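You operate a simulated robot arm through the tools that you are given. There is no shell and no other tool. Be economical: measure what you need, move in short steps, check, and stop when the job is done.

The job below is to be done with a simulated robot arm. You get a single attempt, and the scene is never put back.

## Task
Put things in order on the top of the long steel bench. At the end: the orange collet stands where the small blue sponge stood; the clear cup from the top of the long steel bench is in the small yellow bin; the green block from the top of the long steel bench stands on top of the grey gauge; the small blue sponge stands where the green block stood; whatever was shut is shut again. Leave all else as you found it, and nothing knocked over.

Only the result counts: the job must be done as asked and must still hold three seconds after the hand-in. Knocking over, shifting, dropping, spilling or breaking anything else fails it.

## Robot
A 7-joint arm with a two-finger parallel gripper, fixed in place. Base frame: the origin is at the foot of the arm, x ahead of it, y to its left, z up; the work surface is at about z = 880. Units: mm, degrees, N and s.
With the tool pointing down near the work surface it reaches from about 300 to 700 mm from the base axis. Its first joint turns from -66.0 to 66.0 degrees. Payload 1.57 kg.
Tool frame: the origin (TCP) lies between the finger pads and is the grasp point; the fingertips stand 30 mm ahead of it; z points along the fingers, y is the line along which they close. The gripper opens to 110 mm. The fingers are 24 mm wide and 12 mm thick; the gripper's body (48 by 112 mm) begins 78 mm behind the TCP.
Orientation is that of the tool frame in the base frame, as a unit quaternion [w, x, y, z]. With the fingers straight down and closing along the base's y, the tool's x points along the base's -x, its y along +y and its z along -z.

## Interface
- The arm moves only by the tool send_rows. Its argument "series" is a list of rows, each an object (a shift or turn left out is 0, a gripper value left out holds the last) with "linear": the shift along the tool's x, y, z in units of 300 mm (1.0 is 300 mm), a list of three; "rotation": the turn, a rotation vector about the tool's x, y, z in units of 90 degrees (1.0 is 90 degrees), a list of three. In form: [{"linear": [x, y, z], "rotation": [ax, ay, az]}, ...]. A call has 1 to 20 rows; each row is the pose to reach, as a shift and turn from the pose commanded when the call began, along the tool's axes at that moment. "claw" is the gripper command, from -1 (shut) to 1 (fully open), values between in proportion, set as the call begins (left out, the last holds). A call with a number of a shift or a turn outside -1 to 1 is refused whole. Each row takes 0.2 s and may step no farther than 50 mm and 8.6 degrees from the row before; otherwise, or with a gripper value out of range, the whole call is refused. A pose out of reach is approached as far as the arm can. The call stops where the force on the tool passes 40 N (or 10 N more than at its start, if that is more) or the arm is blocked; 0.2 s more then pass. Each finger travels about 108 mm/s and halts on what it meets, pressing with about 39 N; the grip force reading is that of the motor and also rises with nothing between the fingers. The clock runs only during rows and for 0.2 s after the last one: add rows that repeat a pose to give the fingers time. It gives the time, the measured TCP pose, the force on the tool (base axes), the opening and the grip force at its end, in the units of the frame above (readings bear some noise), and new pictures: "views" is both (left out), scene, wrist or none.
- Cameras (640 x 400 px; columns grow to the right, rows downward): "scene" is fixed at [180.6, -407.8, 1402.3]; the picture's right is [0.59, -0.80, 0.00], its down [-0.47, -0.34, -0.82] and it looks along [0.66, 0.48, -0.58] (base axes); focal length 214 px, centre (320, 200). "wrist" rides on the gripper at [70, 16, -141] in the tool frame; the picture's right is [-0.23, 0.97, 0.00], its down [-0.85, -0.20, -0.48] and it looks along [-0.47, -0.11, 0.88] (tool axes); focal length 222 px, centre (320, 200). There is no depth. A picture from a camera that has moved, and an enlarged one, comes with that camera's place and axes in the base frame and with its lens.
- zoom(camera, box): a new picture of the part [left, top, right, bottom] of that camera's present view, enlarged. The clock stands still meanwhile.
- close_job(): hands the job in; it is judged then, once.

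Go step by step. Nothing tells you positions but the pictures and the camera data: compare them with the known pose of the tool, close in by small moves and look again before you grip or let go. The budget is 120 turns and 170 pictures, counting those below and the enlarged ones. Unless the task says otherwise, let go and move clear before handing in.

The tools are called after "Call:" by a JSON object that holds its "op" and its "data". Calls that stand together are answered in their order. send_rows: Moves the arm, as the interface text tells. Its arguments: {"type":"object","properties":{"series":{"type":"array"},"claw":{"type":"number"},"views":{"type":"string","enum":["both","scene","wrist","none"]}},"required":["series"]} The other tools are called the same way: zoom (camera, box) takes an enlarged picture of a part of a camera's view; close_job () hands the job in.

At the start:

```text
time: 0.0
ee_pos: [425.3, 33.9, 1271.4]
ee_rot: [-0.001, 0.0, 1.0, 0.0]
contact_force: [0.1, 0.6, 0.2]
opening: 109.5
grasp_force: 0.0
```

scene: 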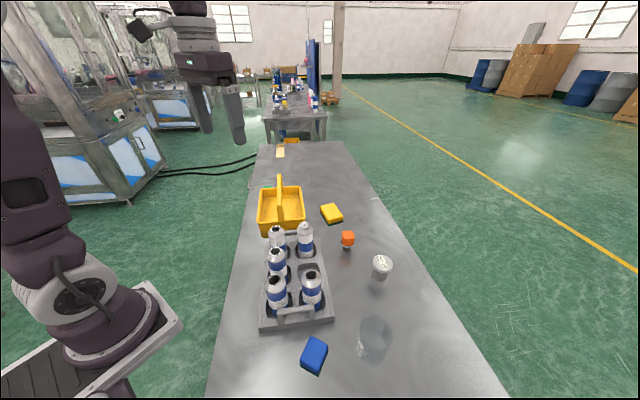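
wrist: 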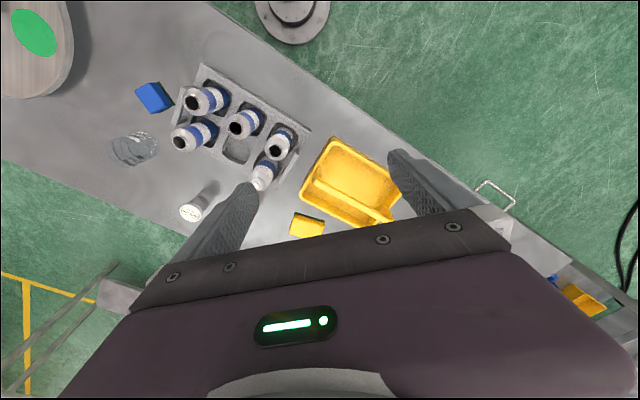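

I see the bench with a yellow bin, a bottle tray, an orange item, a grey item, a clear cup and a blue sponge. I'll zoom in to tell things apart.

Call:
{"op": "zoom", "data": {"camera": "scene", "box": [230, 130, 420, 250]}}

Call:
{"op": "zoom", "data": {"camera": "scene", "box": [230, 220, 470, 390]}}

Call:
{"op": "zoom", "data": {"camera": "wrist", "box": [0, 0, 400, 250]}}

```text
3.33 times, centred on (325, 190) of scene
camera zoom: at [180.6, -407.8, 1402.3], right [0.59, -0.8, 0.0], down [-0.47, -0.34, -0.82], along [0.66, 0.48, -0.58], focal length 715 px, centre (303, 233)
```

zoom: 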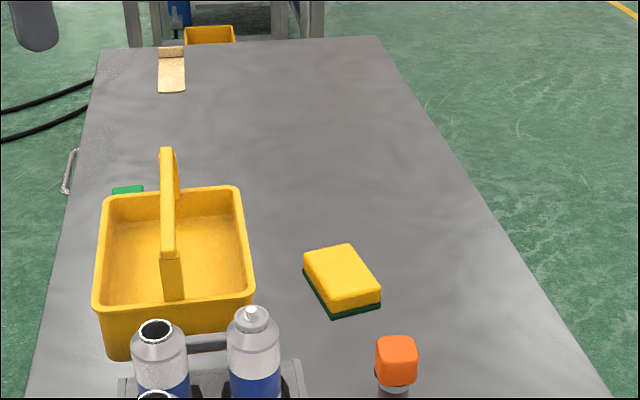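

```text
2.35 times, centred on (350, 305) of scene
camera zoom: at [180.6, -407.8, 1402.3], right [0.59, -0.8, 0.0], down [-0.47, -0.34, -0.82], along [0.66, 0.48, -0.58], focal length 505 px, centre (249, -47)
```

zoom: 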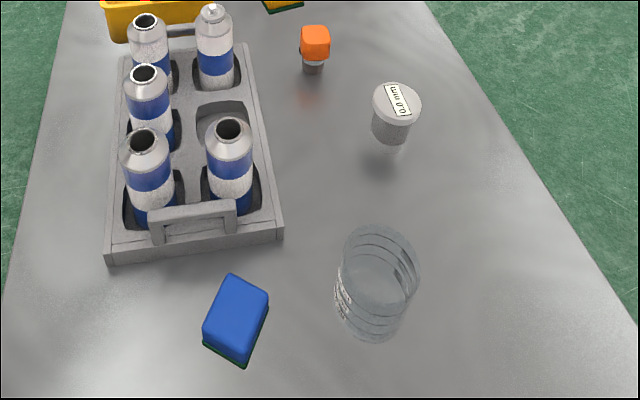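

```text
1.60 times, centred on (200, 125) of wrist
camera zoom: at [356.1, 50.4, 1412.6], right [0.23, 0.97, 0.0], down [0.86, -0.2, 0.48], along [0.47, -0.11, -0.88], focal length 355 px, centre (512, 320)
```

zoom: 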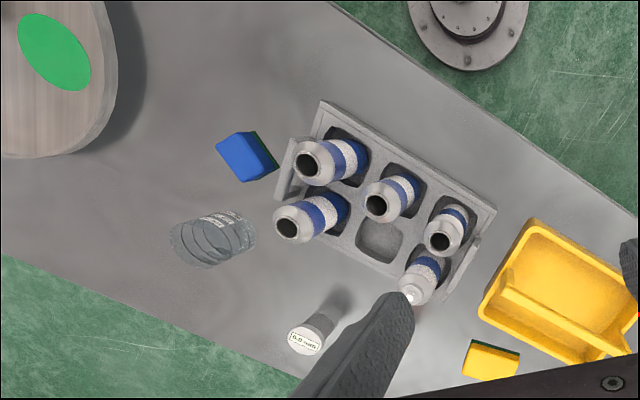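

I make the collet to be at about (612,-200), the gauge (568,-328), the cup (384,-388), the sponge (320,-297) and the bin (608,80). A green block is partly hidden behind the bin at around (680,230), so I'll move over for a better look.

Call:
{"op": "send_rows", "data": {"series": [{"linear": [-0.037, 0.11, 0.06]}, {"linear": [-0.073, 0.22, 0.12]}, {"linear": [-0.11, 0.33, 0.18]}, {"linear": [-0.147, 0.44, 0.24]}, {"linear": [-0.183, 0.553, 0.3]}, {"linear": [-0.183, 0.553, 0.3]}]}}

```text
time: 1.4
ee_pos: [481.5, 201.7, 1182.4]
ee_rot: [0.0, 0.0, 1.0, 0.0]
contact_force: [0.1, -0.6, 0.4]
opening: 109.9
grasp_force: 0.1
camera wrist: at [412.0, 217.9, 1324.1], right [0.23, 0.97, 0.0], down [0.86, -0.2, 0.48], along [0.47, -0.11, -0.88], focal length 222 px, centre (320, 200)
```

scene: 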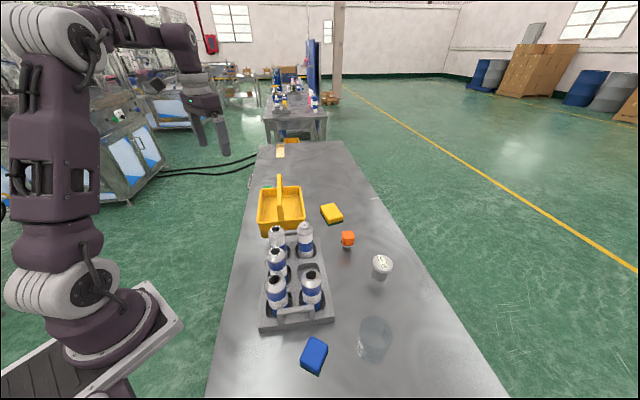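
wrist: 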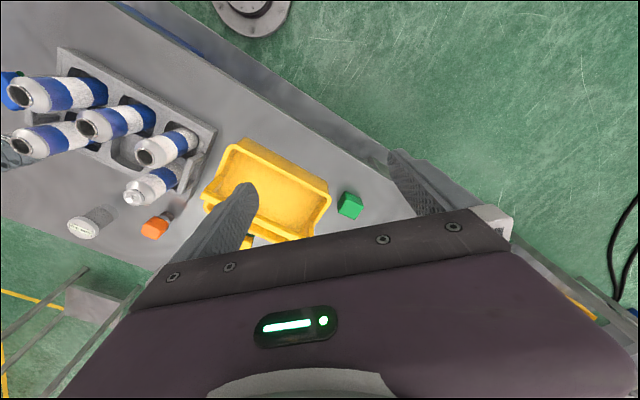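

Call:
{"op": "zoom", "data": {"camera": "wrist", "box": [180, 110, 420, 260]}}

Call:
{"op": "zoom", "data": {"camera": "wrist", "box": [0, 30, 240, 280]}}

```text
2.67 times, centred on (300, 185) of wrist
camera zoom: at [412.0, 217.9, 1324.1], right [0.23, 0.97, 0.0], down [0.86, -0.2, 0.48], along [0.47, -0.11, -0.88], focal length 592 px, centre (373, 240)
```

zoom: 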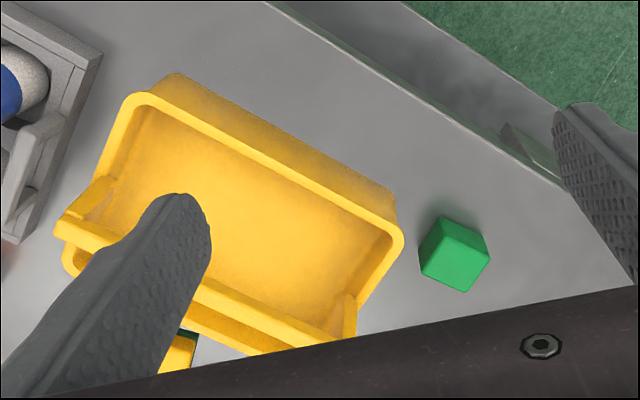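

```text
1.60 times, centred on (120, 155) of wrist
camera zoom: at [412.0, 217.9, 1324.1], right [0.23, 0.97, 0.0], down [0.86, -0.2, 0.48], along [0.47, -0.11, -0.88], focal length 355 px, centre (640, 272)
```

zoom: 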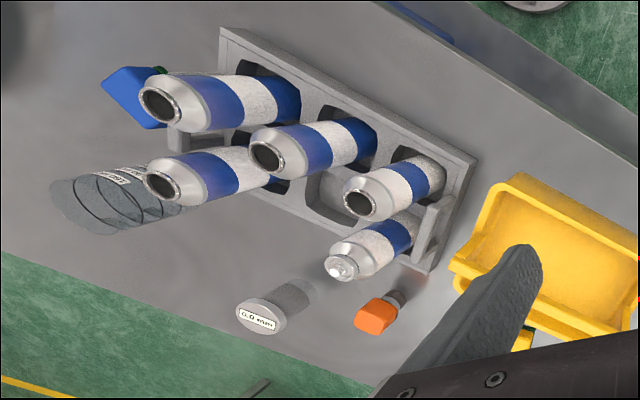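

The green block is at about (668,227), beside the bin. I'll move above it for a close look.

Call:
{"op": "send_rows", "data": {"series": [{"linear": [-0.104, 0.014, 0.084]}, {"linear": [-0.208, 0.028, 0.167]}, {"linear": [-0.312, 0.042, 0.25]}, {"linear": [-0.416, 0.056, 0.334]}, {"linear": [-0.52, 0.07, 0.417]}, {"linear": [-0.62, 0.085, 0.5]}, {"linear": [-0.62, 0.085, 0.5]}]}}

```text
time: 3.0
ee_pos: [638.1, 209.5, 1031.4]
ee_rot: [0.0, 0.0, 1.0, 0.0]
contact_force: [0.7, 0.0, -0.8]
opening: 110.4
grasp_force: 0.0
out of reach, approached as far as the arm can: row 5, 6, 7
camera wrist: at [568.7, 226.2, 1172.8], right [0.23, 0.97, 0.0], down [0.85, -0.2, 0.48], along [0.47, -0.11, -0.88], focal length 222 px, centre (320, 200)
```

scene: 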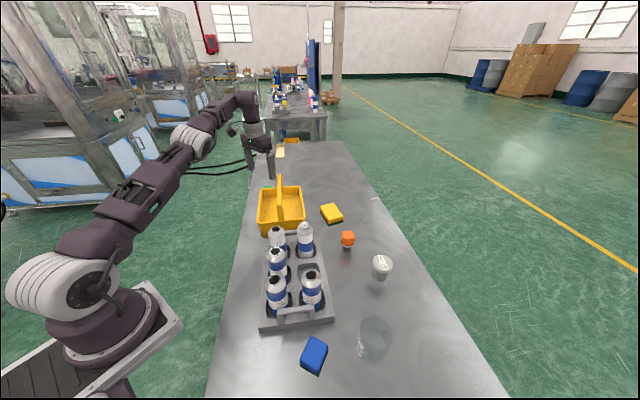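
wrist: 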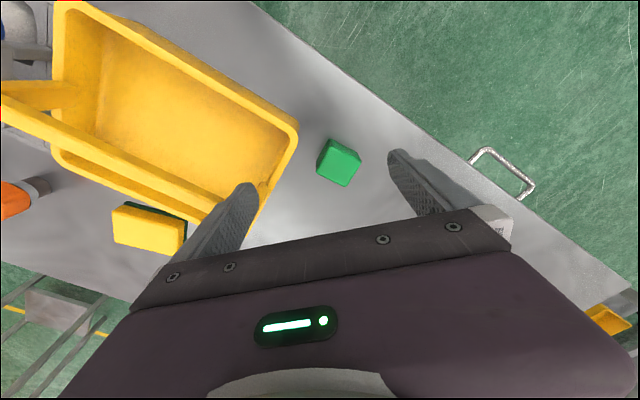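

The arm stopped short of full reach at this height. I'll zoom in to pin down the block exactly.

Call:
{"op": "zoom", "data": {"camera": "wrist", "box": [270, 110, 410, 200]}}

```text
4.44 times, centred on (340, 155) of wrist
camera zoom: at [568.7, 226.2, 1172.8], right [0.23, 0.97, 0.0], down [0.85, -0.2, 0.48], along [0.47, -0.11, -0.88], focal length 987 px, centre (231, 400)
```

zoom: 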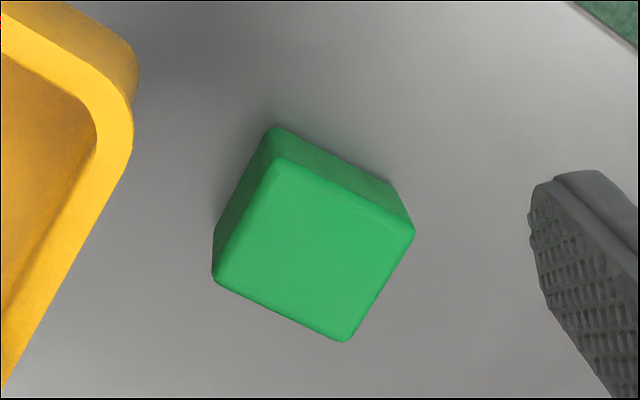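

The block measures about 42 mm, centred at (667,226), and is turned about 50° like the bench. I'll turn the gripper 50° so no finger comes between block and bin, and lower a little to test the reach.

Call:
{"op": "send_rows", "data": {"series": [{"linear": [0, 0, 0.03], "rotation": [0, 0, -0.09]}, {"linear": [0, 0, 0.06], "rotation": [0, 0, -0.18]}, {"linear": [0, 0, 0.1], "rotation": [0, 0, -0.27]}, {"linear": [0, 0, 0.13], "rotation": [0, 0, -0.36]}, {"linear": [0, 0, 0.17], "rotation": [0, 0, -0.45]}, {"linear": [0, 0, 0.2], "rotation": [0, 0, -0.54]}, {"linear": [0, 0, 0.2], "rotation": [0, 0, -0.55]}]}}

```text
time: 3.9
ee_pos: [639.4, 211.1, 1008.8]
ee_rot: [0.008, -0.215, 0.977, -0.001]
contact_force: [-2.4, -0.4, 9.0]
opening: 108.9
grasp_force: 0.1
stopped in row 4: the force on the tool passed its limit (the readings are from after the stop); the commanded pose is now the measured one
camera wrist: at [567.9, 196.1, 1149.1], right [-0.2, 0.98, 0.0], down [0.85, 0.18, 0.49], along [0.48, 0.1, -0.87], focal length 222 px, centre (320, 200)
```

scene: 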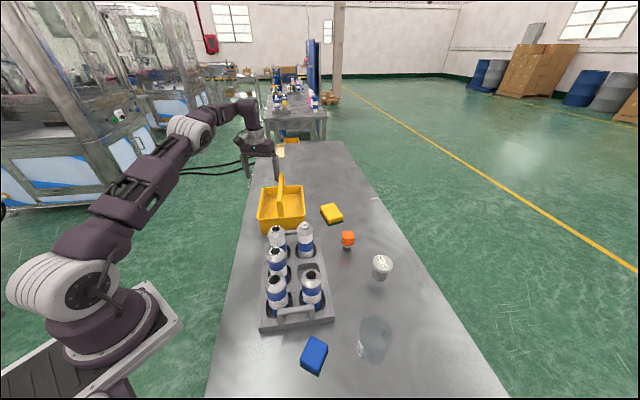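
wrist: 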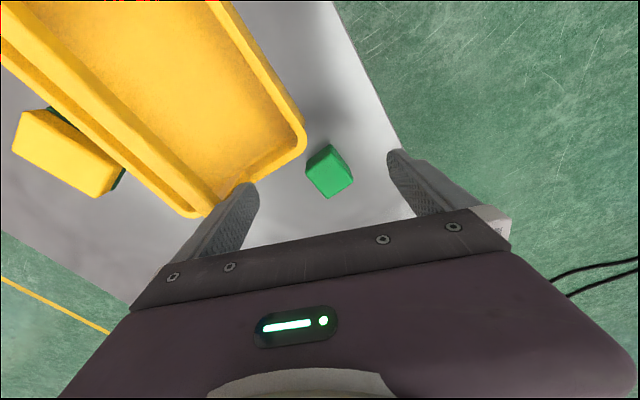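

Something pressed on the tool, possibly the bin handle. I'll look before moving on.

Call:
{"op": "zoom", "data": {"camera": "scene", "box": [230, 130, 350, 240]}}

Call:
{"op": "zoom", "data": {"camera": "wrist", "box": [0, 0, 420, 260]}}

```text
3.64 times, centred on (290, 185) of scene
camera zoom: at [180.3, -407.9, 1402.4], right [0.59, -0.8, 0.0], down [-0.47, -0.34, -0.82], along [0.66, 0.48, -0.58], focal length 780 px, centre (429, 254)
```

zoom: 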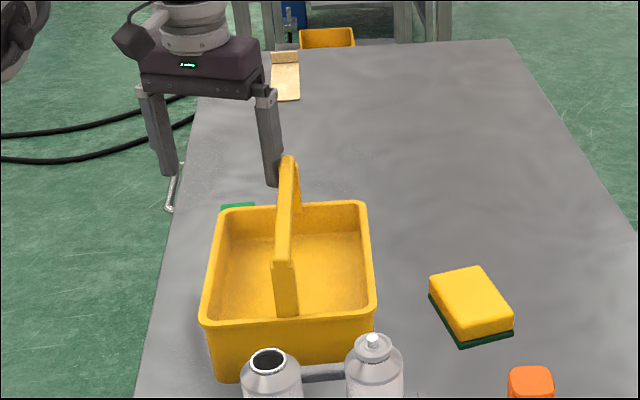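

```text
1.52 times, centred on (210, 130) of wrist
camera zoom: at [567.9, 196.1, 1149.1], right [-0.2, 0.98, 0.0], down [0.85, 0.18, 0.49], along [0.48, 0.1, -0.87], focal length 338 px, centre (488, 307)
```

zoom: 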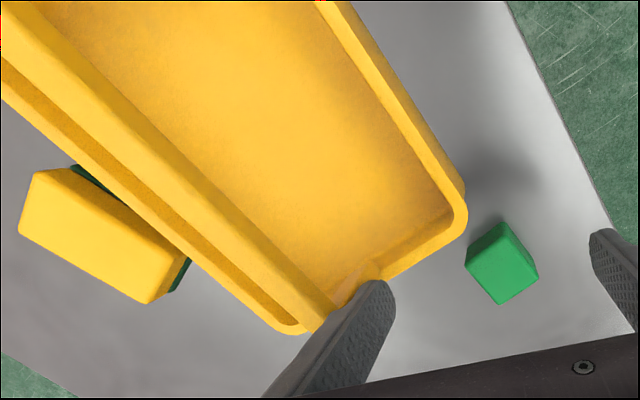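

The left finger touched the bin's handle and seems to have turned the bin slightly. I'll lift straight up and measure.

Call:
{"op": "send_rows", "data": {"series": [{"linear": [0, 0, -0.05]}, {"linear": [0, 0, -0.15]}, {"linear": [0, 0, -0.3]}, {"linear": [0, 0, -0.4]}, {"linear": [0.1, 0.1, -0.5]}, {"linear": [0.2, 0.2, -0.55]}], "views": "scene"}}

Call:
{"op": "zoom", "data": {"camera": "scene", "box": [230, 130, 420, 250]}}

```text
refused: row 5 steps farther than a row can; nothing moved
```

```text
3.33 times, centred on (325, 190) of scene
camera zoom: at [180.3, -407.9, 1402.4], right [0.59, -0.8, 0.0], down [-0.47, -0.34, -0.82], along [0.66, 0.48, -0.58], focal length 715 px, centre (303, 233)
```

zoom: 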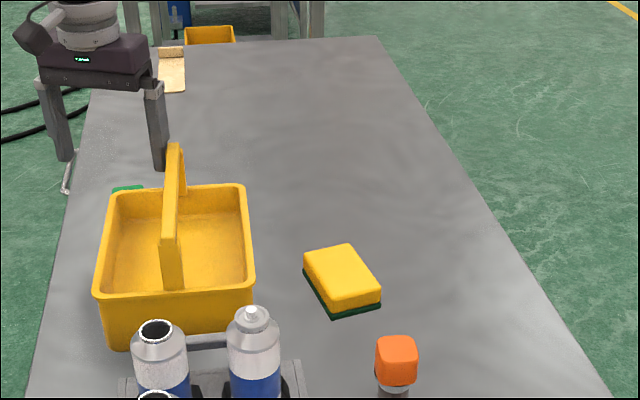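

The bin may only be tilted under the pressure, so I'll lift off and compare.

Call:
{"op": "send_rows", "data": {"series": [{"linear": [0, 0, -0.05]}, {"linear": [0, 0, -0.12]}, {"linear": [0, 0, -0.2]}, {"linear": [0, 0, -0.3]}, {"linear": [0, 0, -0.4]}, {"linear": [0.0, 0.0, -0.5]}], "views": "wrist"}}

Call:
{"op": "zoom", "data": {"camera": "scene", "box": [230, 130, 420, 250]}}

```text
time: 5.3
ee_pos: [606.3, 194.8, 1127.6]
ee_rot: [0.007, -0.215, 0.977, -0.001]
contact_force: [0.2, -0.2, 0.9]
opening: 110.0
grasp_force: 0.0
out of reach, approached as far as the arm can: row 3, 4, 5, 6
camera wrist: at [534.8, 180.6, 1268.3], right [-0.2, 0.98, 0.0], down [0.85, 0.18, 0.49], along [0.48, 0.1, -0.87], focal length 222 px, centre (320, 200)
```

wrist: 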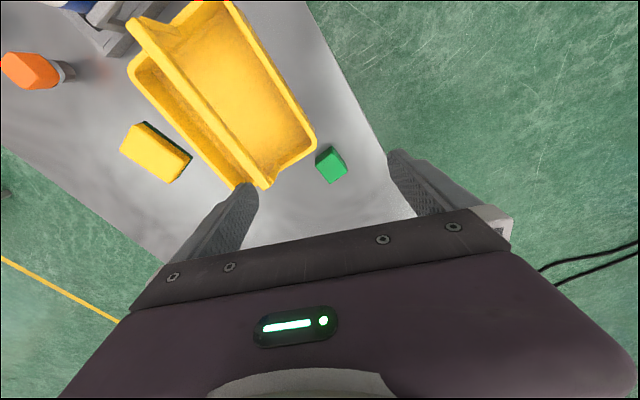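

```text
3.33 times, centred on (325, 190) of scene
camera zoom: at [180.6, -407.8, 1402.3], right [0.59, -0.8, 0.0], down [-0.47, -0.34, -0.82], along [0.66, 0.48, -0.58], focal length 715 px, centre (303, 233)
```

zoom: 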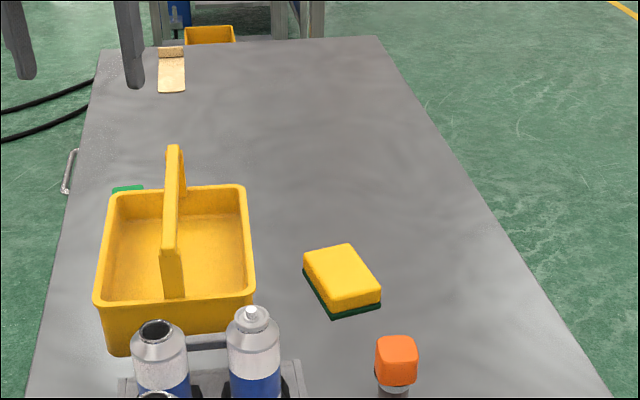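

The bin settled back almost exactly where it was. I'll turn the gripper the other way (closing along the bench axis), narrow the opening, and come at the block from its free side away from the bin.

Call:
{"op": "send_rows", "data": {"series": [{"linear": [0.006, 0.026, 0.025], "rotation": [0, 0, 0.09]}, {"linear": [0.012, 0.052, 0.05], "rotation": [0, 0, 0.18]}, {"linear": [0.018, 0.078, 0.075], "rotation": [0, 0, 0.27]}, {"linear": [0.024, 0.104, 0.1], "rotation": [0, 0, 0.36]}, {"linear": [0.03, 0.13, 0.125], "rotation": [0, 0, 0.45]}, {"linear": [0.036, 0.157, 0.15], "rotation": [0, 0, 0.54]}, {"linear": [0.042, 0.183, 0.175], "rotation": [0, 0, 0.63]}, {"linear": [0.047, 0.209, 0.197], "rotation": [0, 0, 0.715]}, {"linear": [0.047, 0.209, 0.197], "rotation": [0, 0, 0.715]}], "claw": 0.2}}

```text
time: 7.3
ee_pos: [568.3, 247.2, 1070.6]
ee_rot: [0.007, 0.34, 0.94, 0.003]
contact_force: [-0.2, -0.3, 0.7]
opening: 66.1
grasp_force: 0.1
out of reach, approached as far as the arm can: row 1
camera wrist: at [523.0, 304.5, 1210.4], right [0.8, 0.6, 0.01], down [0.52, -0.7, 0.49], along [0.3, -0.38, -0.87], focal length 222 px, centre (320, 200)
```

scene: 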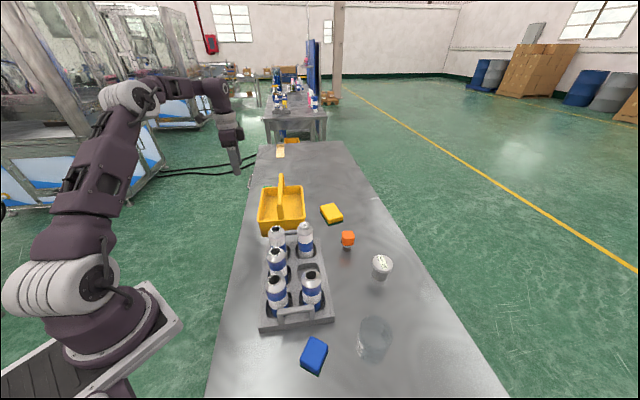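
wrist: 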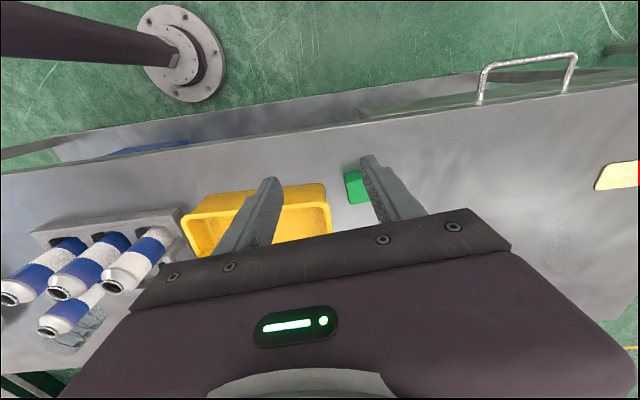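

Gripper is aligned with the block now. I'll move out beside the block on its free side, still above it.

Call:
{"op": "send_rows", "data": {"series": [{"linear": [-0.033, 0.055, 0.05]}, {"linear": [-0.066, 0.11, 0.13]}, {"linear": [-0.099, 0.157, 0.23]}, {"linear": [-0.099, 0.157, 0.23]}]}}

```text
time: 8.3
ee_pos: [621.7, 266.5, 999.8]
ee_rot: [0.008, 0.339, 0.941, 0.003]
contact_force: [0.0, -0.8, 0.5]
opening: 66.0
grasp_force: 0.1
camera wrist: at [577.0, 322.7, 1140.9], right [0.8, 0.61, 0.01], down [0.53, -0.7, 0.49], along [0.3, -0.38, -0.87], focal length 222 px, centre (320, 200)
```

scene: 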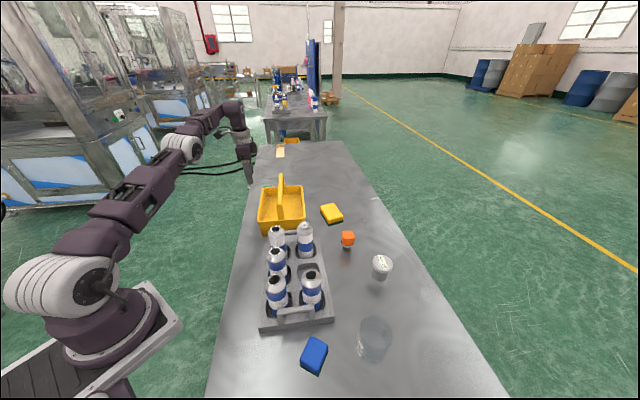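
wrist: 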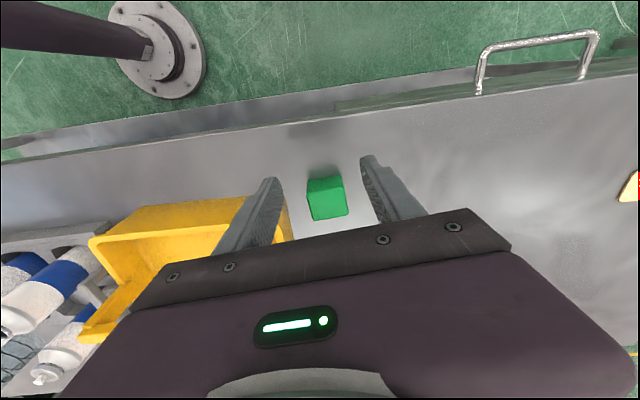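

Call:
{"op": "zoom", "data": {"camera": "wrist", "box": [230, 140, 410, 250]}}

```text
3.56 times, centred on (320, 195) of wrist
camera zoom: at [577.0, 322.7, 1140.9], right [0.8, 0.61, 0.01], down [0.53, -0.7, 0.49], along [0.3, -0.38, -0.87], focal length 790 px, centre (320, 218)
```

zoom: 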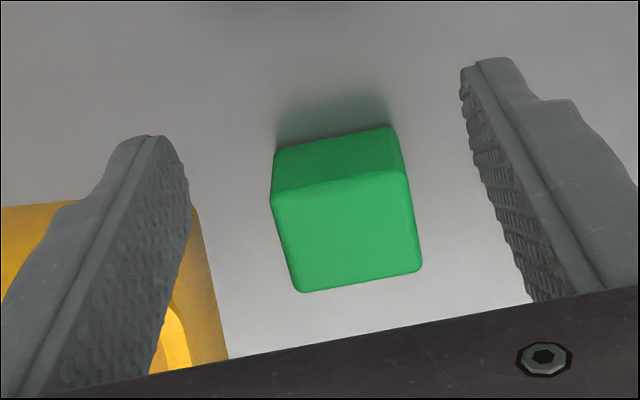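

The block sits 57 mm ahead in tool −x, aligned, with about 13 mm of clearance to the bin. I'll descend beside it first.

Call:
{"op": "send_rows", "data": {"series": [{"linear": [0, -0.013, 0.08]}, {"linear": [0, -0.013, 0.16]}, {"linear": [0, -0.013, 0.23]}, {"linear": [0, -0.013, 0.277]}, {"linear": [0, -0.013, 0.277]}], "views": "wrist"}}

Call:
{"op": "zoom", "data": {"camera": "wrist", "box": [190, 140, 430, 290]}}

```text
time: 9.5
ee_pos: [621.2, 262.7, 914.9]
ee_rot: [0.007, 0.339, 0.941, 0.003]
contact_force: [0.4, 0.4, -0.6]
opening: 66.2
grasp_force: 0.1
camera wrist: at [576.2, 319.0, 1057.5], right [0.8, 0.61, 0.01], down [0.53, -0.7, 0.49], along [0.3, -0.38, -0.87], focal length 222 px, centre (320, 200)
```

wrist: 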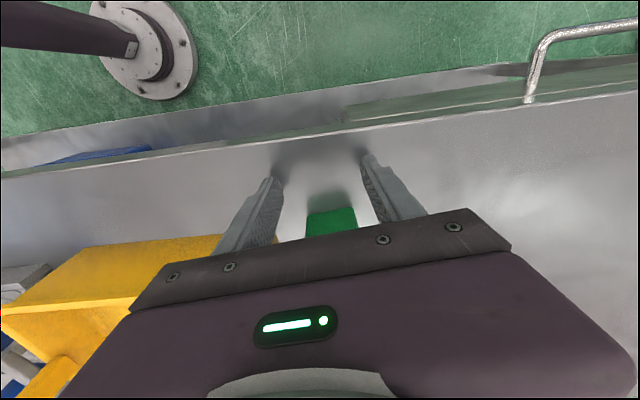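

```text
2.67 times, centred on (310, 215) of wrist
camera zoom: at [576.2, 319.0, 1057.5], right [0.8, 0.61, 0.01], down [0.53, -0.7, 0.49], along [0.3, -0.38, -0.87], focal length 592 px, centre (347, 160)
```

zoom: 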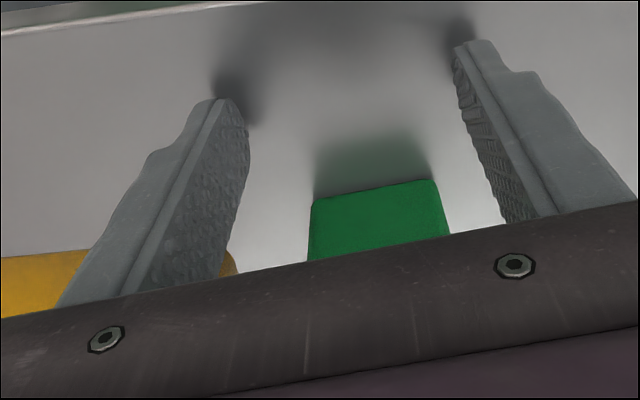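

Clearances look sufficient. I'll shift 4 mm away from the bin and slide forward over the block.

Call:
{"op": "send_rows", "data": {"series": [{"linear": [0, 0.013, 0]}, {"linear": [-0.03, 0.013, 0]}, {"linear": [-0.06, 0.013, 0]}, {"linear": [-0.09, 0.013, 0]}, {"linear": [-0.12, 0.013, 0]}, {"linear": [-0.15, 0.013, 0]}, {"linear": [-0.173, 0.013, 0]}, {"linear": [-0.173, 0.013, 0]}]}}

Call:
{"op": "zoom", "data": {"camera": "scene", "box": [230, 130, 350, 240]}}

```text
time: 11.3
ee_pos: [655.3, 229.3, 915.5]
ee_rot: [0.006, 0.338, 0.941, 0.003]
contact_force: [0.1, 1.0, 0.2]
opening: 65.4
grasp_force: 0.0
out of reach, approached as far as the arm can: row 5, 6, 7, 8
camera wrist: at [610.4, 285.3, 1056.9], right [0.8, 0.61, 0.01], down [0.53, -0.7, 0.48], along [0.3, -0.38, -0.87], focal length 222 px, centre (320, 200)
```

scene: 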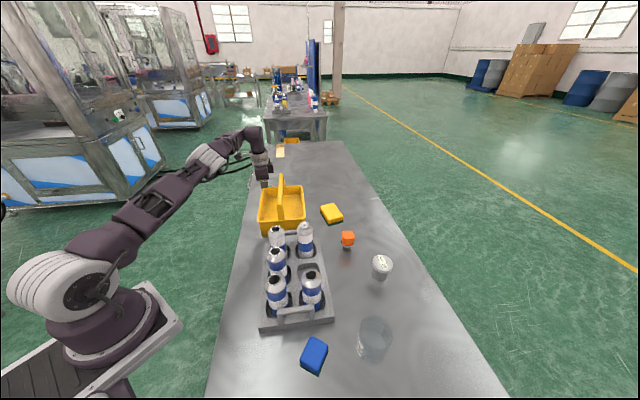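
wrist: 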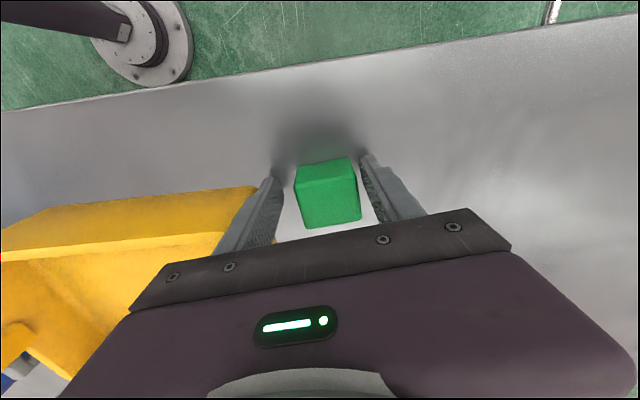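

```text
3.64 times, centred on (290, 185) of scene
camera zoom: at [180.6, -407.8, 1402.3], right [0.59, -0.8, 0.0], down [-0.47, -0.34, -0.82], along [0.66, 0.48, -0.58], focal length 780 px, centre (429, 254)
```

zoom: 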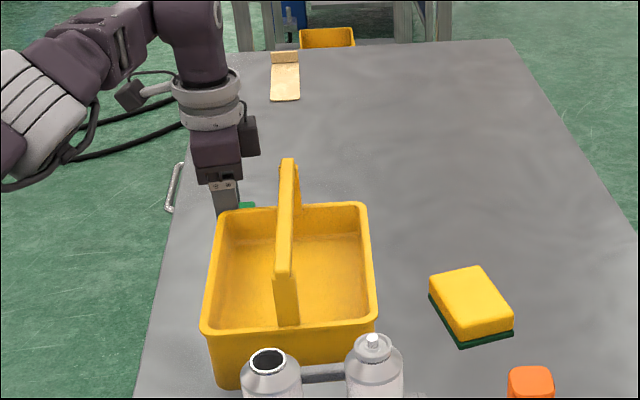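

The block lies between the fingers, about 5 mm off centre, so I'll close the gripper.

Call:
{"op": "send_rows", "data": {"series": [{"linear": [0, 0.013, 0]}, {"linear": [0, 0.013, 0]}, {"linear": [0, 0.013, 0]}, {"linear": [0, 0.013, 0]}], "claw": -1, "views": "wrist"}}

```text
time: 12.3
ee_pos: [654.1, 230.9, 915.7]
ee_rot: [0.005, 0.333, 0.943, 0.002]
contact_force: [0.3, 0.1, 0.8]
opening: 44.2
grasp_force: 39.1
camera wrist: at [610.1, 288.4, 1056.8], right [0.79, 0.61, 0.01], down [0.53, -0.69, 0.48], along [0.3, -0.38, -0.87], focal length 222 px, centre (320, 200)
```

wrist: 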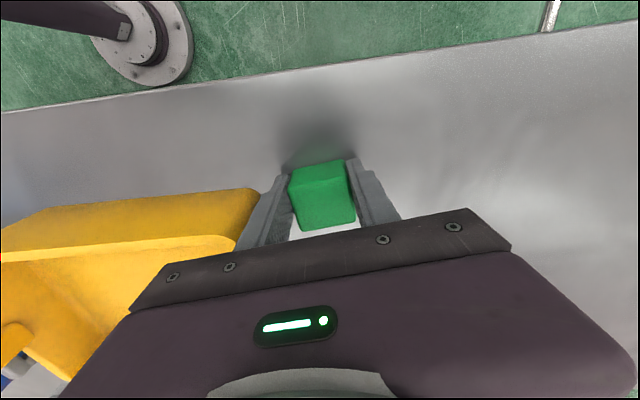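

Block is gripped. I'll lift it and draw back from the bin.

Call:
{"op": "send_rows", "data": {"series": [{"linear": [0, 0, -0.04]}, {"linear": [0.03, 0, -0.12]}, {"linear": [0.1, 0, -0.24]}, {"linear": [0.17, 0, -0.36]}, {"linear": [0.24, 0, -0.5]}, {"linear": [0.3, -0.05, -0.63]}, {"linear": [0.35, -0.1, -0.77]}, {"linear": [0.35, -0.1, -0.8]}]}}

Call:
{"op": "zoom", "data": {"camera": "scene", "box": [230, 130, 420, 250]}}

```text
time: 14.1
ee_pos: [553.5, 272.8, 1157.2]
ee_rot: [0.007, 0.339, 0.941, 0.003]
contact_force: [-0.1, -0.1, -0.3]
opening: 44.4
grasp_force: 39.2
out of reach, approached as far as the arm can: row 1
camera wrist: at [509.7, 330.1, 1298.7], right [0.8, 0.61, 0.01], down [0.53, -0.7, 0.49], along [0.3, -0.38, -0.87], focal length 222 px, centre (320, 200)
```

scene: 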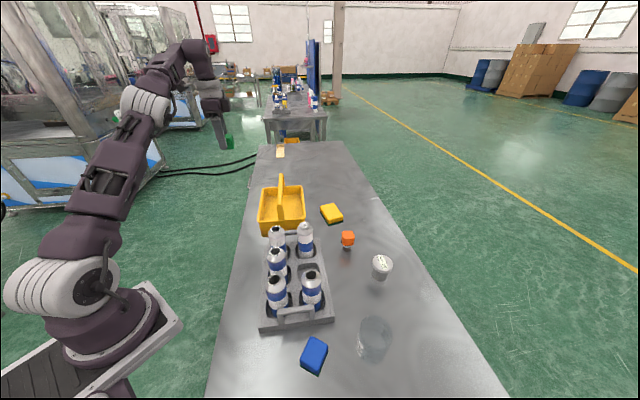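
wrist: 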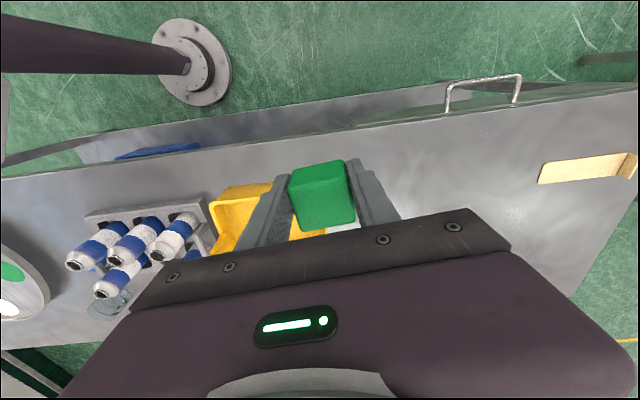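

```text
3.33 times, centred on (325, 190) of scene
camera zoom: at [180.6, -407.8, 1402.3], right [0.59, -0.8, 0.0], down [-0.47, -0.34, -0.82], along [0.66, 0.48, -0.58], focal length 715 px, centre (303, 233)
```

zoom: 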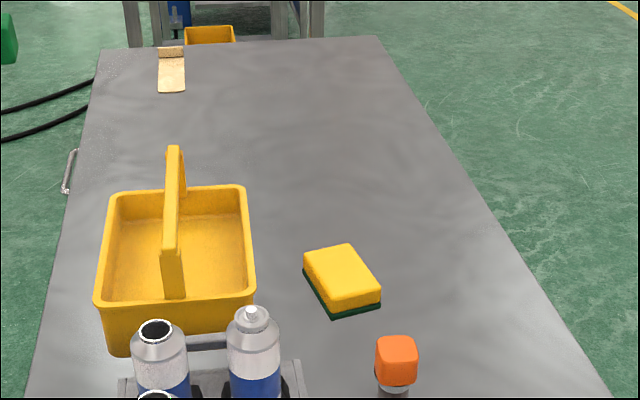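

The bin is as it was. Now I'll carry the block over at a height that clears the bottles, heading for the gauge.

Call:
{"op": "send_rows", "data": {"series": [{"linear": [-0.084, -0.11, 0]}, {"linear": [-0.168, -0.22, 0]}, {"linear": [-0.252, -0.33, 0]}, {"linear": [-0.336, -0.44, 0]}, {"linear": [-0.42, -0.55, 0]}, {"linear": [-0.504, -0.66, 0]}, {"linear": [-0.588, -0.77, 0]}], "views": "none"}}

Call:
{"op": "send_rows", "data": {"series": [{"linear": [-0.084, -0.11, 0]}, {"linear": [-0.168, -0.22, 0]}, {"linear": [-0.252, -0.33, 0]}, {"linear": [-0.336, -0.44, 0]}, {"linear": [-0.42, -0.55, 0]}, {"linear": [-0.504, -0.66, 0]}, {"linear": [-0.588, -0.77, 0]}, {"linear": [-0.588, -0.77, 0]}]}}

```text
time: 15.7
ee_pos: [541.3, -17.7, 1157.1]
ee_rot: [0.007, 0.338, 0.941, 0.003]
contact_force: [-1.0, -0.8, -0.4]
opening: 44.0
grasp_force: 39.0
```

```text
time: 17.5
ee_pos: [531.4, -306.3, 1153.9]
ee_rot: [0.007, 0.338, 0.941, 0.003]
contact_force: [-0.7, -0.7, -0.3]
opening: 44.0
grasp_force: 39.0
camera wrist: at [487.2, -250.0, 1295.8], right [0.8, 0.61, 0.01], down [0.53, -0.7, 0.49], along [0.3, -0.38, -0.87], focal length 222 px, centre (320, 200)
```

scene: 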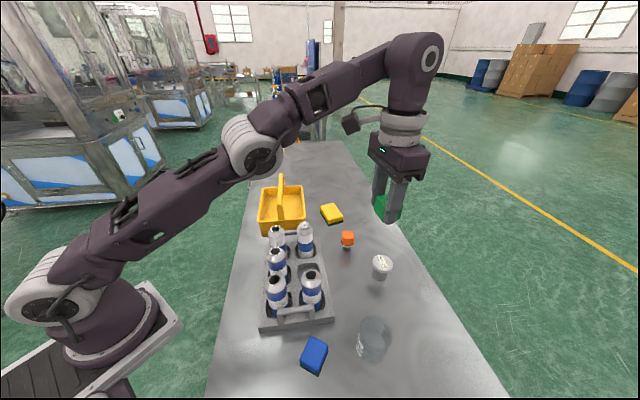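
wrist: 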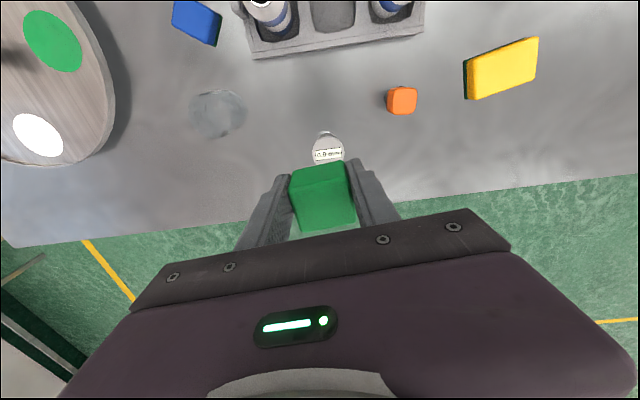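

Call:
{"op": "zoom", "data": {"camera": "wrist", "box": [250, 110, 410, 250]}}

Call:
{"op": "zoom", "data": {"camera": "scene", "box": [310, 210, 430, 310]}}

```text
2.86 times, centred on (330, 180) of wrist
camera zoom: at [487.2, -250.0, 1295.8], right [0.8, 0.61, 0.01], down [0.53, -0.7, 0.49], along [0.3, -0.38, -0.87], focal length 635 px, centre (291, 257)
```

zoom: 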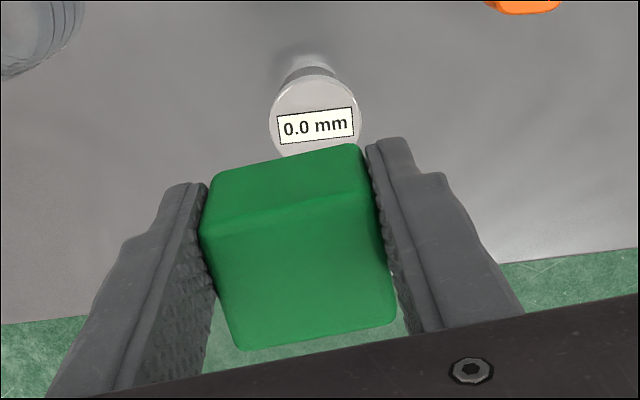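

```text
4.00 times, centred on (370, 260) of scene
camera zoom: at [180.5, -407.9, 1402.3], right [0.59, -0.8, 0.0], down [-0.47, -0.34, -0.82], along [0.66, 0.48, -0.58], focal length 858 px, centre (120, -40)
```

zoom: 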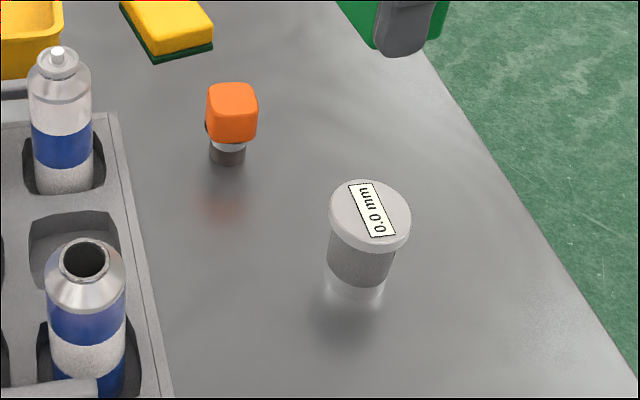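

The gauge's top disc centre is at about (566,-325.5, z≈942), and the block centre sits 9 mm ahead of the TCP. I'll move over the gauge and stop about 30 mm above it.

Call:
{"op": "send_rows", "data": {"series": [{"linear": [-0.05, 0.012, 0.05]}, {"linear": [-0.099, 0.024, 0.15]}, {"linear": [-0.099, 0.024, 0.28]}, {"linear": [-0.099, 0.024, 0.4]}, {"linear": [-0.099, 0.024, 0.48]}, {"linear": [-0.099, 0.024, 0.48]}]}}

Call:
{"op": "zoom", "data": {"camera": "scene", "box": [320, 190, 460, 300]}}

Call:
{"op": "zoom", "data": {"camera": "wrist", "box": [250, 110, 410, 250]}}

```text
time: 18.9
ee_pos: [561.8, -319.7, 1010.0]
ee_rot: [0.006, 0.339, 0.941, 0.003]
contact_force: [0.0, -0.5, -1.0]
opening: 44.1
grasp_force: 39.1
out of reach, approached as far as the arm can: row 1, 2
camera wrist: at [518.0, -263.1, 1151.5], right [0.8, 0.61, 0.01], down [0.53, -0.7, 0.49], along [0.3, -0.38, -0.87], focal length 222 px, centre (320, 200)
```

scene: 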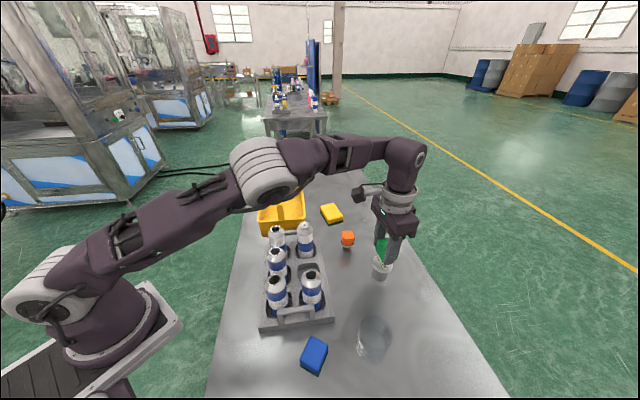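
wrist: 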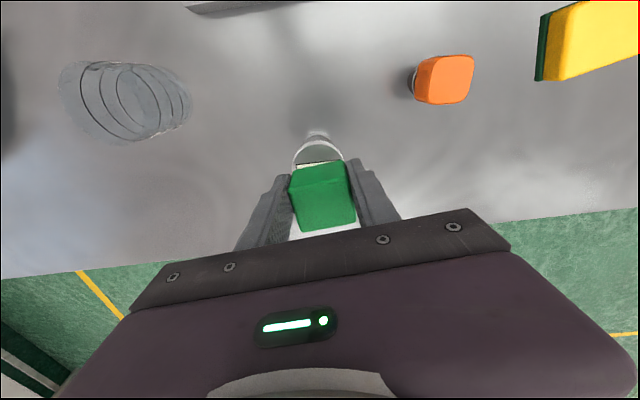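

```text
3.64 times, centred on (390, 245) of scene
camera zoom: at [180.6, -407.8, 1402.3], right [0.59, -0.8, 0.0], down [-0.47, -0.34, -0.82], along [0.66, 0.48, -0.58], focal length 780 px, centre (66, 36)
```

zoom: 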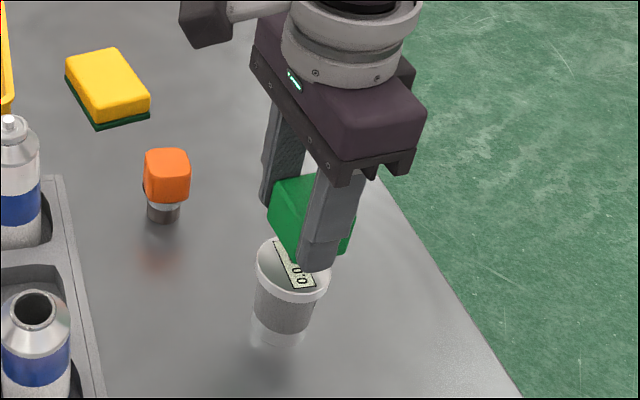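

```text
2.86 times, centred on (330, 180) of wrist
camera zoom: at [518.0, -263.1, 1151.5], right [0.8, 0.61, 0.01], down [0.53, -0.7, 0.49], along [0.3, -0.38, -0.87], focal length 635 px, centre (291, 257)
```

zoom: 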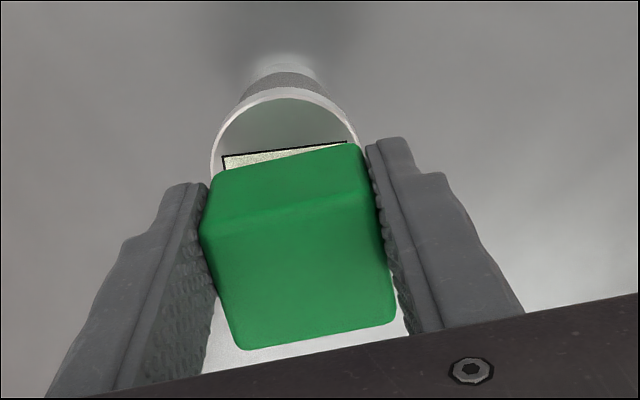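

I'll shift about 5 mm back and descend to just above the gauge top.

Call:
{"op": "send_rows", "data": {"series": [{"linear": [0.015, -0.008, 0.02]}, {"linear": [0.015, -0.008, 0.05]}, {"linear": [0.015, -0.008, 0.08]}, {"linear": [0.015, -0.008, 0.08]}]}}

Call:
{"op": "zoom", "data": {"camera": "scene", "box": [350, 210, 430, 290]}}

Call:
{"op": "zoom", "data": {"camera": "wrist", "box": [250, 110, 410, 250]}}

```text
time: 19.9
ee_pos: [556.5, -320.2, 987.3]
ee_rot: [0.006, 0.339, 0.941, 0.003]
contact_force: [0.7, 0.6, -0.9]
opening: 44.2
grasp_force: 39.2
camera wrist: at [512.3, -262.9, 1128.2], right [0.8, 0.61, 0.01], down [0.52, -0.7, 0.49], along [0.3, -0.38, -0.87], focal length 222 px, centre (320, 200)
```

scene: 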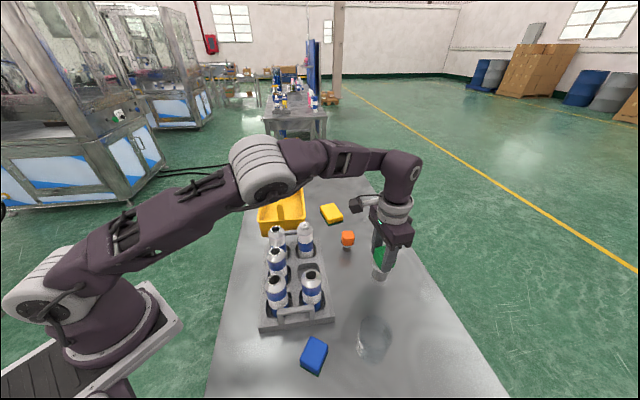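
wrist: 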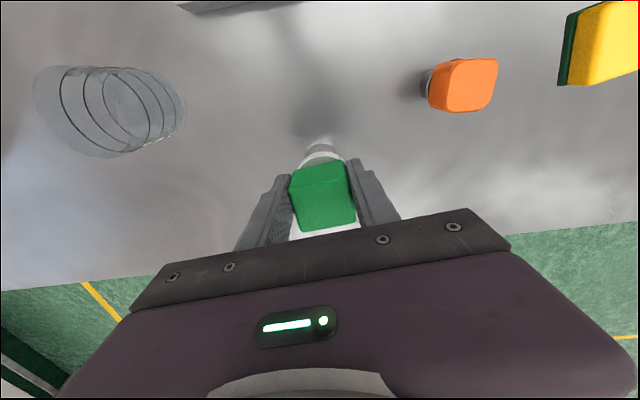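

```text
5.00 times, centred on (390, 250) of scene
camera zoom: at [180.6, -407.8, 1402.3], right [0.59, -0.8, 0.0], down [-0.47, -0.34, -0.82], along [0.66, 0.48, -0.58], focal length 1072 px, centre (-30, -50)
```

zoom: 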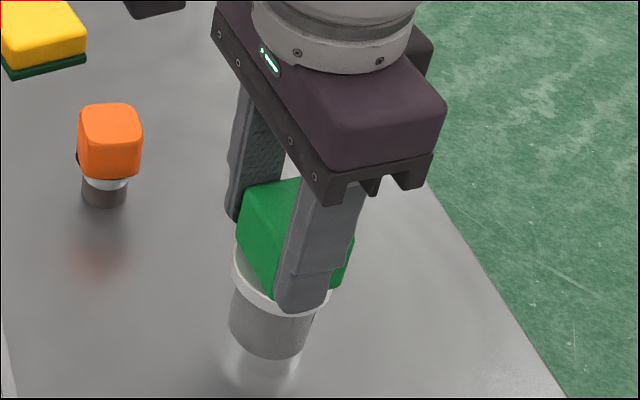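

```text
2.86 times, centred on (330, 180) of wrist
camera zoom: at [512.3, -262.9, 1128.2], right [0.8, 0.61, 0.01], down [0.52, -0.7, 0.49], along [0.3, -0.38, -0.87], focal length 635 px, centre (291, 257)
```

zoom: 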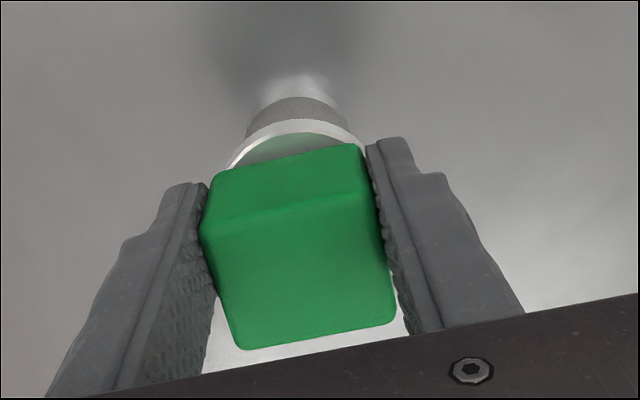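

The block is centred over the gauge within about 2 mm. I'll lower it in small steps.

Call:
{"op": "send_rows", "data": {"series": [{"linear": [-0.004, -0.002, 0.01]}, {"linear": [-0.004, -0.002, 0.02]}, {"linear": [-0.004, -0.002, 0.02]}], "views": "none"}}

Call:
{"op": "zoom", "data": {"camera": "scene", "box": [350, 210, 430, 290]}}

```text
time: 20.6
ee_pos: [557.4, -321.4, 985.7]
ee_rot: [0.009, 0.339, 0.941, 0.001]
contact_force: [-5.2, 4.0, 11.9]
opening: 43.9
grasp_force: 39.0
stopped in row 3: the force on the tool passed its limit (the readings are from after the stop); the commanded pose is now the measured one
```

```text
5.00 times, centred on (390, 250) of scene
camera zoom: at [180.2, -407.6, 1402.5], right [0.59, -0.8, 0.0], down [-0.47, -0.34, -0.82], along [0.66, 0.48, -0.58], focal length 1072 px, centre (-30, -50)
```

zoom: 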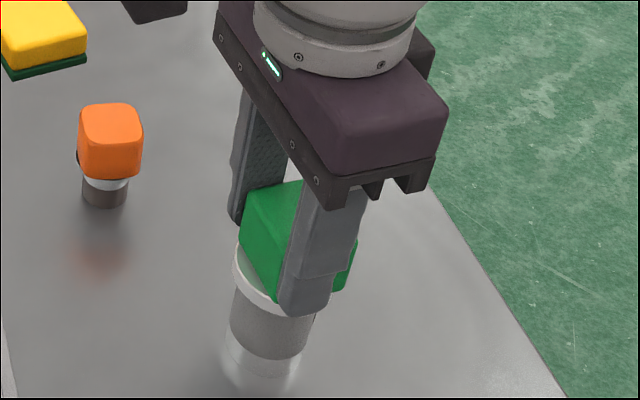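

The block rests on the gauge (contact at z≈986). I'll release and lift away.

Call:
{"op": "send_rows", "data": {"series": [{"linear": [0, 0, -0.003]}, {"linear": [0, 0, -0.003]}, {"linear": [0, 0, -0.003]}, {"linear": [0, 0, -0.003]}], "claw": 0.3, "views": "none"}}

Call:
{"op": "send_rows", "data": {"series": [{"linear": [0, 0, -0.05]}, {"linear": [0, 0, -0.12]}, {"linear": [0, 0, -0.22]}, {"linear": [0.05, 0, -0.36]}, {"linear": [0.15, 0, -0.47]}, {"linear": [0.15, 0, -0.47]}]}}

Call:
{"op": "zoom", "data": {"camera": "scene", "box": [350, 210, 430, 290]}}

```text
time: 21.6
ee_pos: [557.8, -320.9, 984.1]
ee_rot: [0.008, 0.338, 0.941, 0.001]
contact_force: [-0.2, -1.0, -0.6]
opening: 71.3
grasp_force: 0.1
```

```text
time: 23.0
ee_pos: [520.9, -288.5, 1124.6]
ee_rot: [0.009, 0.339, 0.941, 0.001]
contact_force: [0.4, -0.6, -0.4]
opening: 71.4
grasp_force: 0.0
camera wrist: at [475.7, -231.2, 1265.0], right [0.8, 0.61, 0.01], down [0.52, -0.7, 0.49], along [0.31, -0.38, -0.87], focal length 222 px, centre (320, 200)
```

scene: 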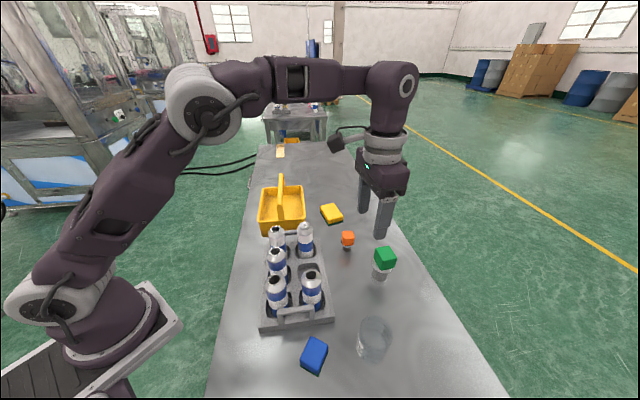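
wrist: 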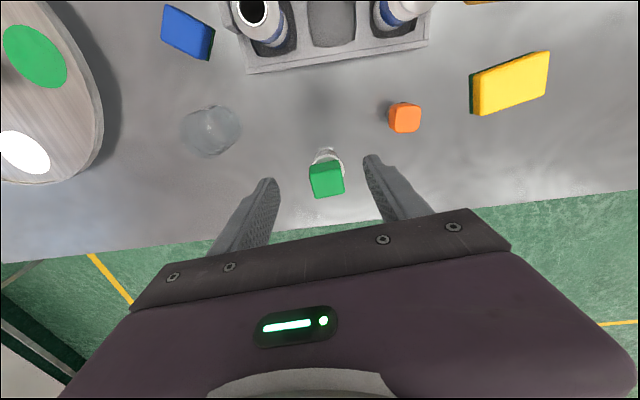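

```text
5.00 times, centred on (390, 250) of scene
camera zoom: at [180.6, -407.8, 1402.3], right [0.59, -0.8, 0.0], down [-0.47, -0.34, -0.82], along [0.66, 0.48, -0.58], focal length 1072 px, centre (-30, -50)
```

zoom: 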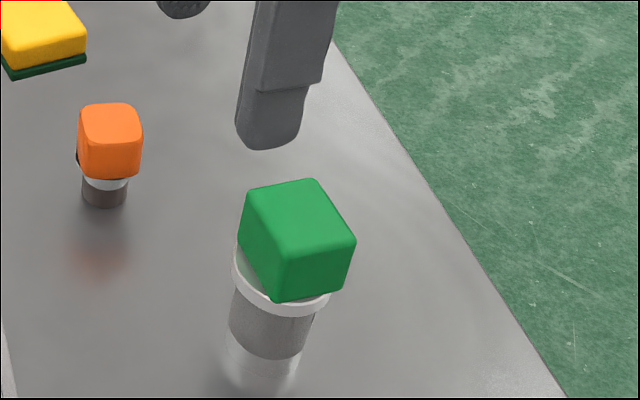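

The green block stands stably on the gauge. Next I'll go over to look at the blue sponge.

Call:
{"op": "send_rows", "data": {"series": [{"linear": [0.1, -0.053, -0.02]}, {"linear": [0.2, -0.106, -0.04]}, {"linear": [0.3, -0.16, -0.06]}, {"linear": [0.41, -0.212, -0.08]}, {"linear": [0.52, -0.265, -0.08]}, {"linear": [0.52, -0.265, -0.08]}]}}

Call:
{"op": "zoom", "data": {"camera": "wrist", "box": [120, 0, 440, 200]}}

```text
time: 24.4
ee_pos: [348.0, -253.6, 1146.4]
ee_rot: [0.009, 0.339, 0.941, 0.002]
contact_force: [-0.4, -0.4, 0.1]
opening: 71.3
grasp_force: 0.2
camera wrist: at [302.4, -194.9, 1287.9], right [0.8, 0.61, 0.01], down [0.52, -0.7, 0.49], along [0.31, -0.38, -0.87], focal length 222 px, centre (320, 200)
```

scene: 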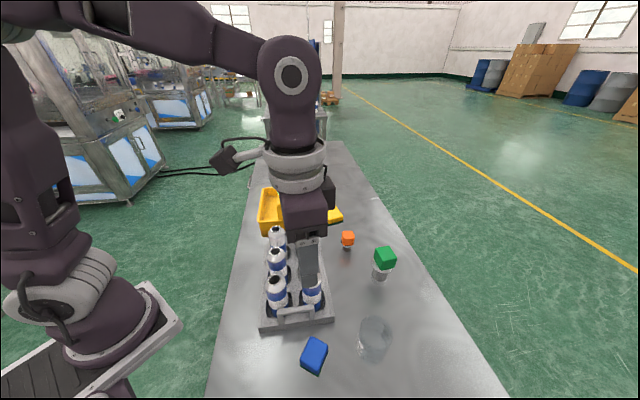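
wrist: 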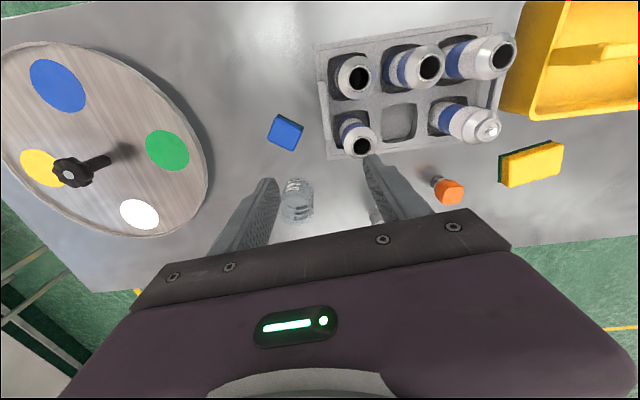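

```text
2.00 times, centred on (280, 100) of wrist
camera zoom: at [302.4, -194.9, 1287.9], right [0.8, 0.61, 0.01], down [0.52, -0.7, 0.49], along [0.31, -0.38, -0.87], focal length 444 px, centre (400, 400)
```

zoom: 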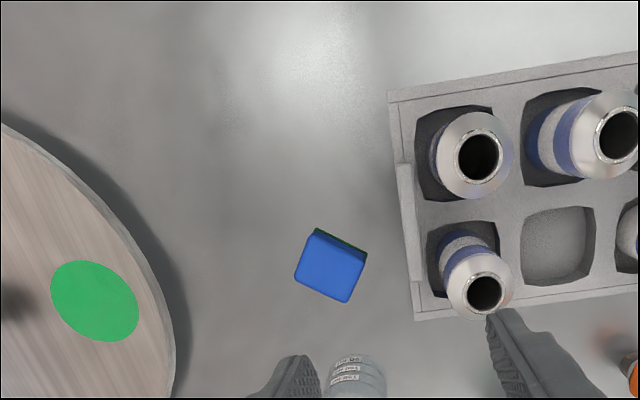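

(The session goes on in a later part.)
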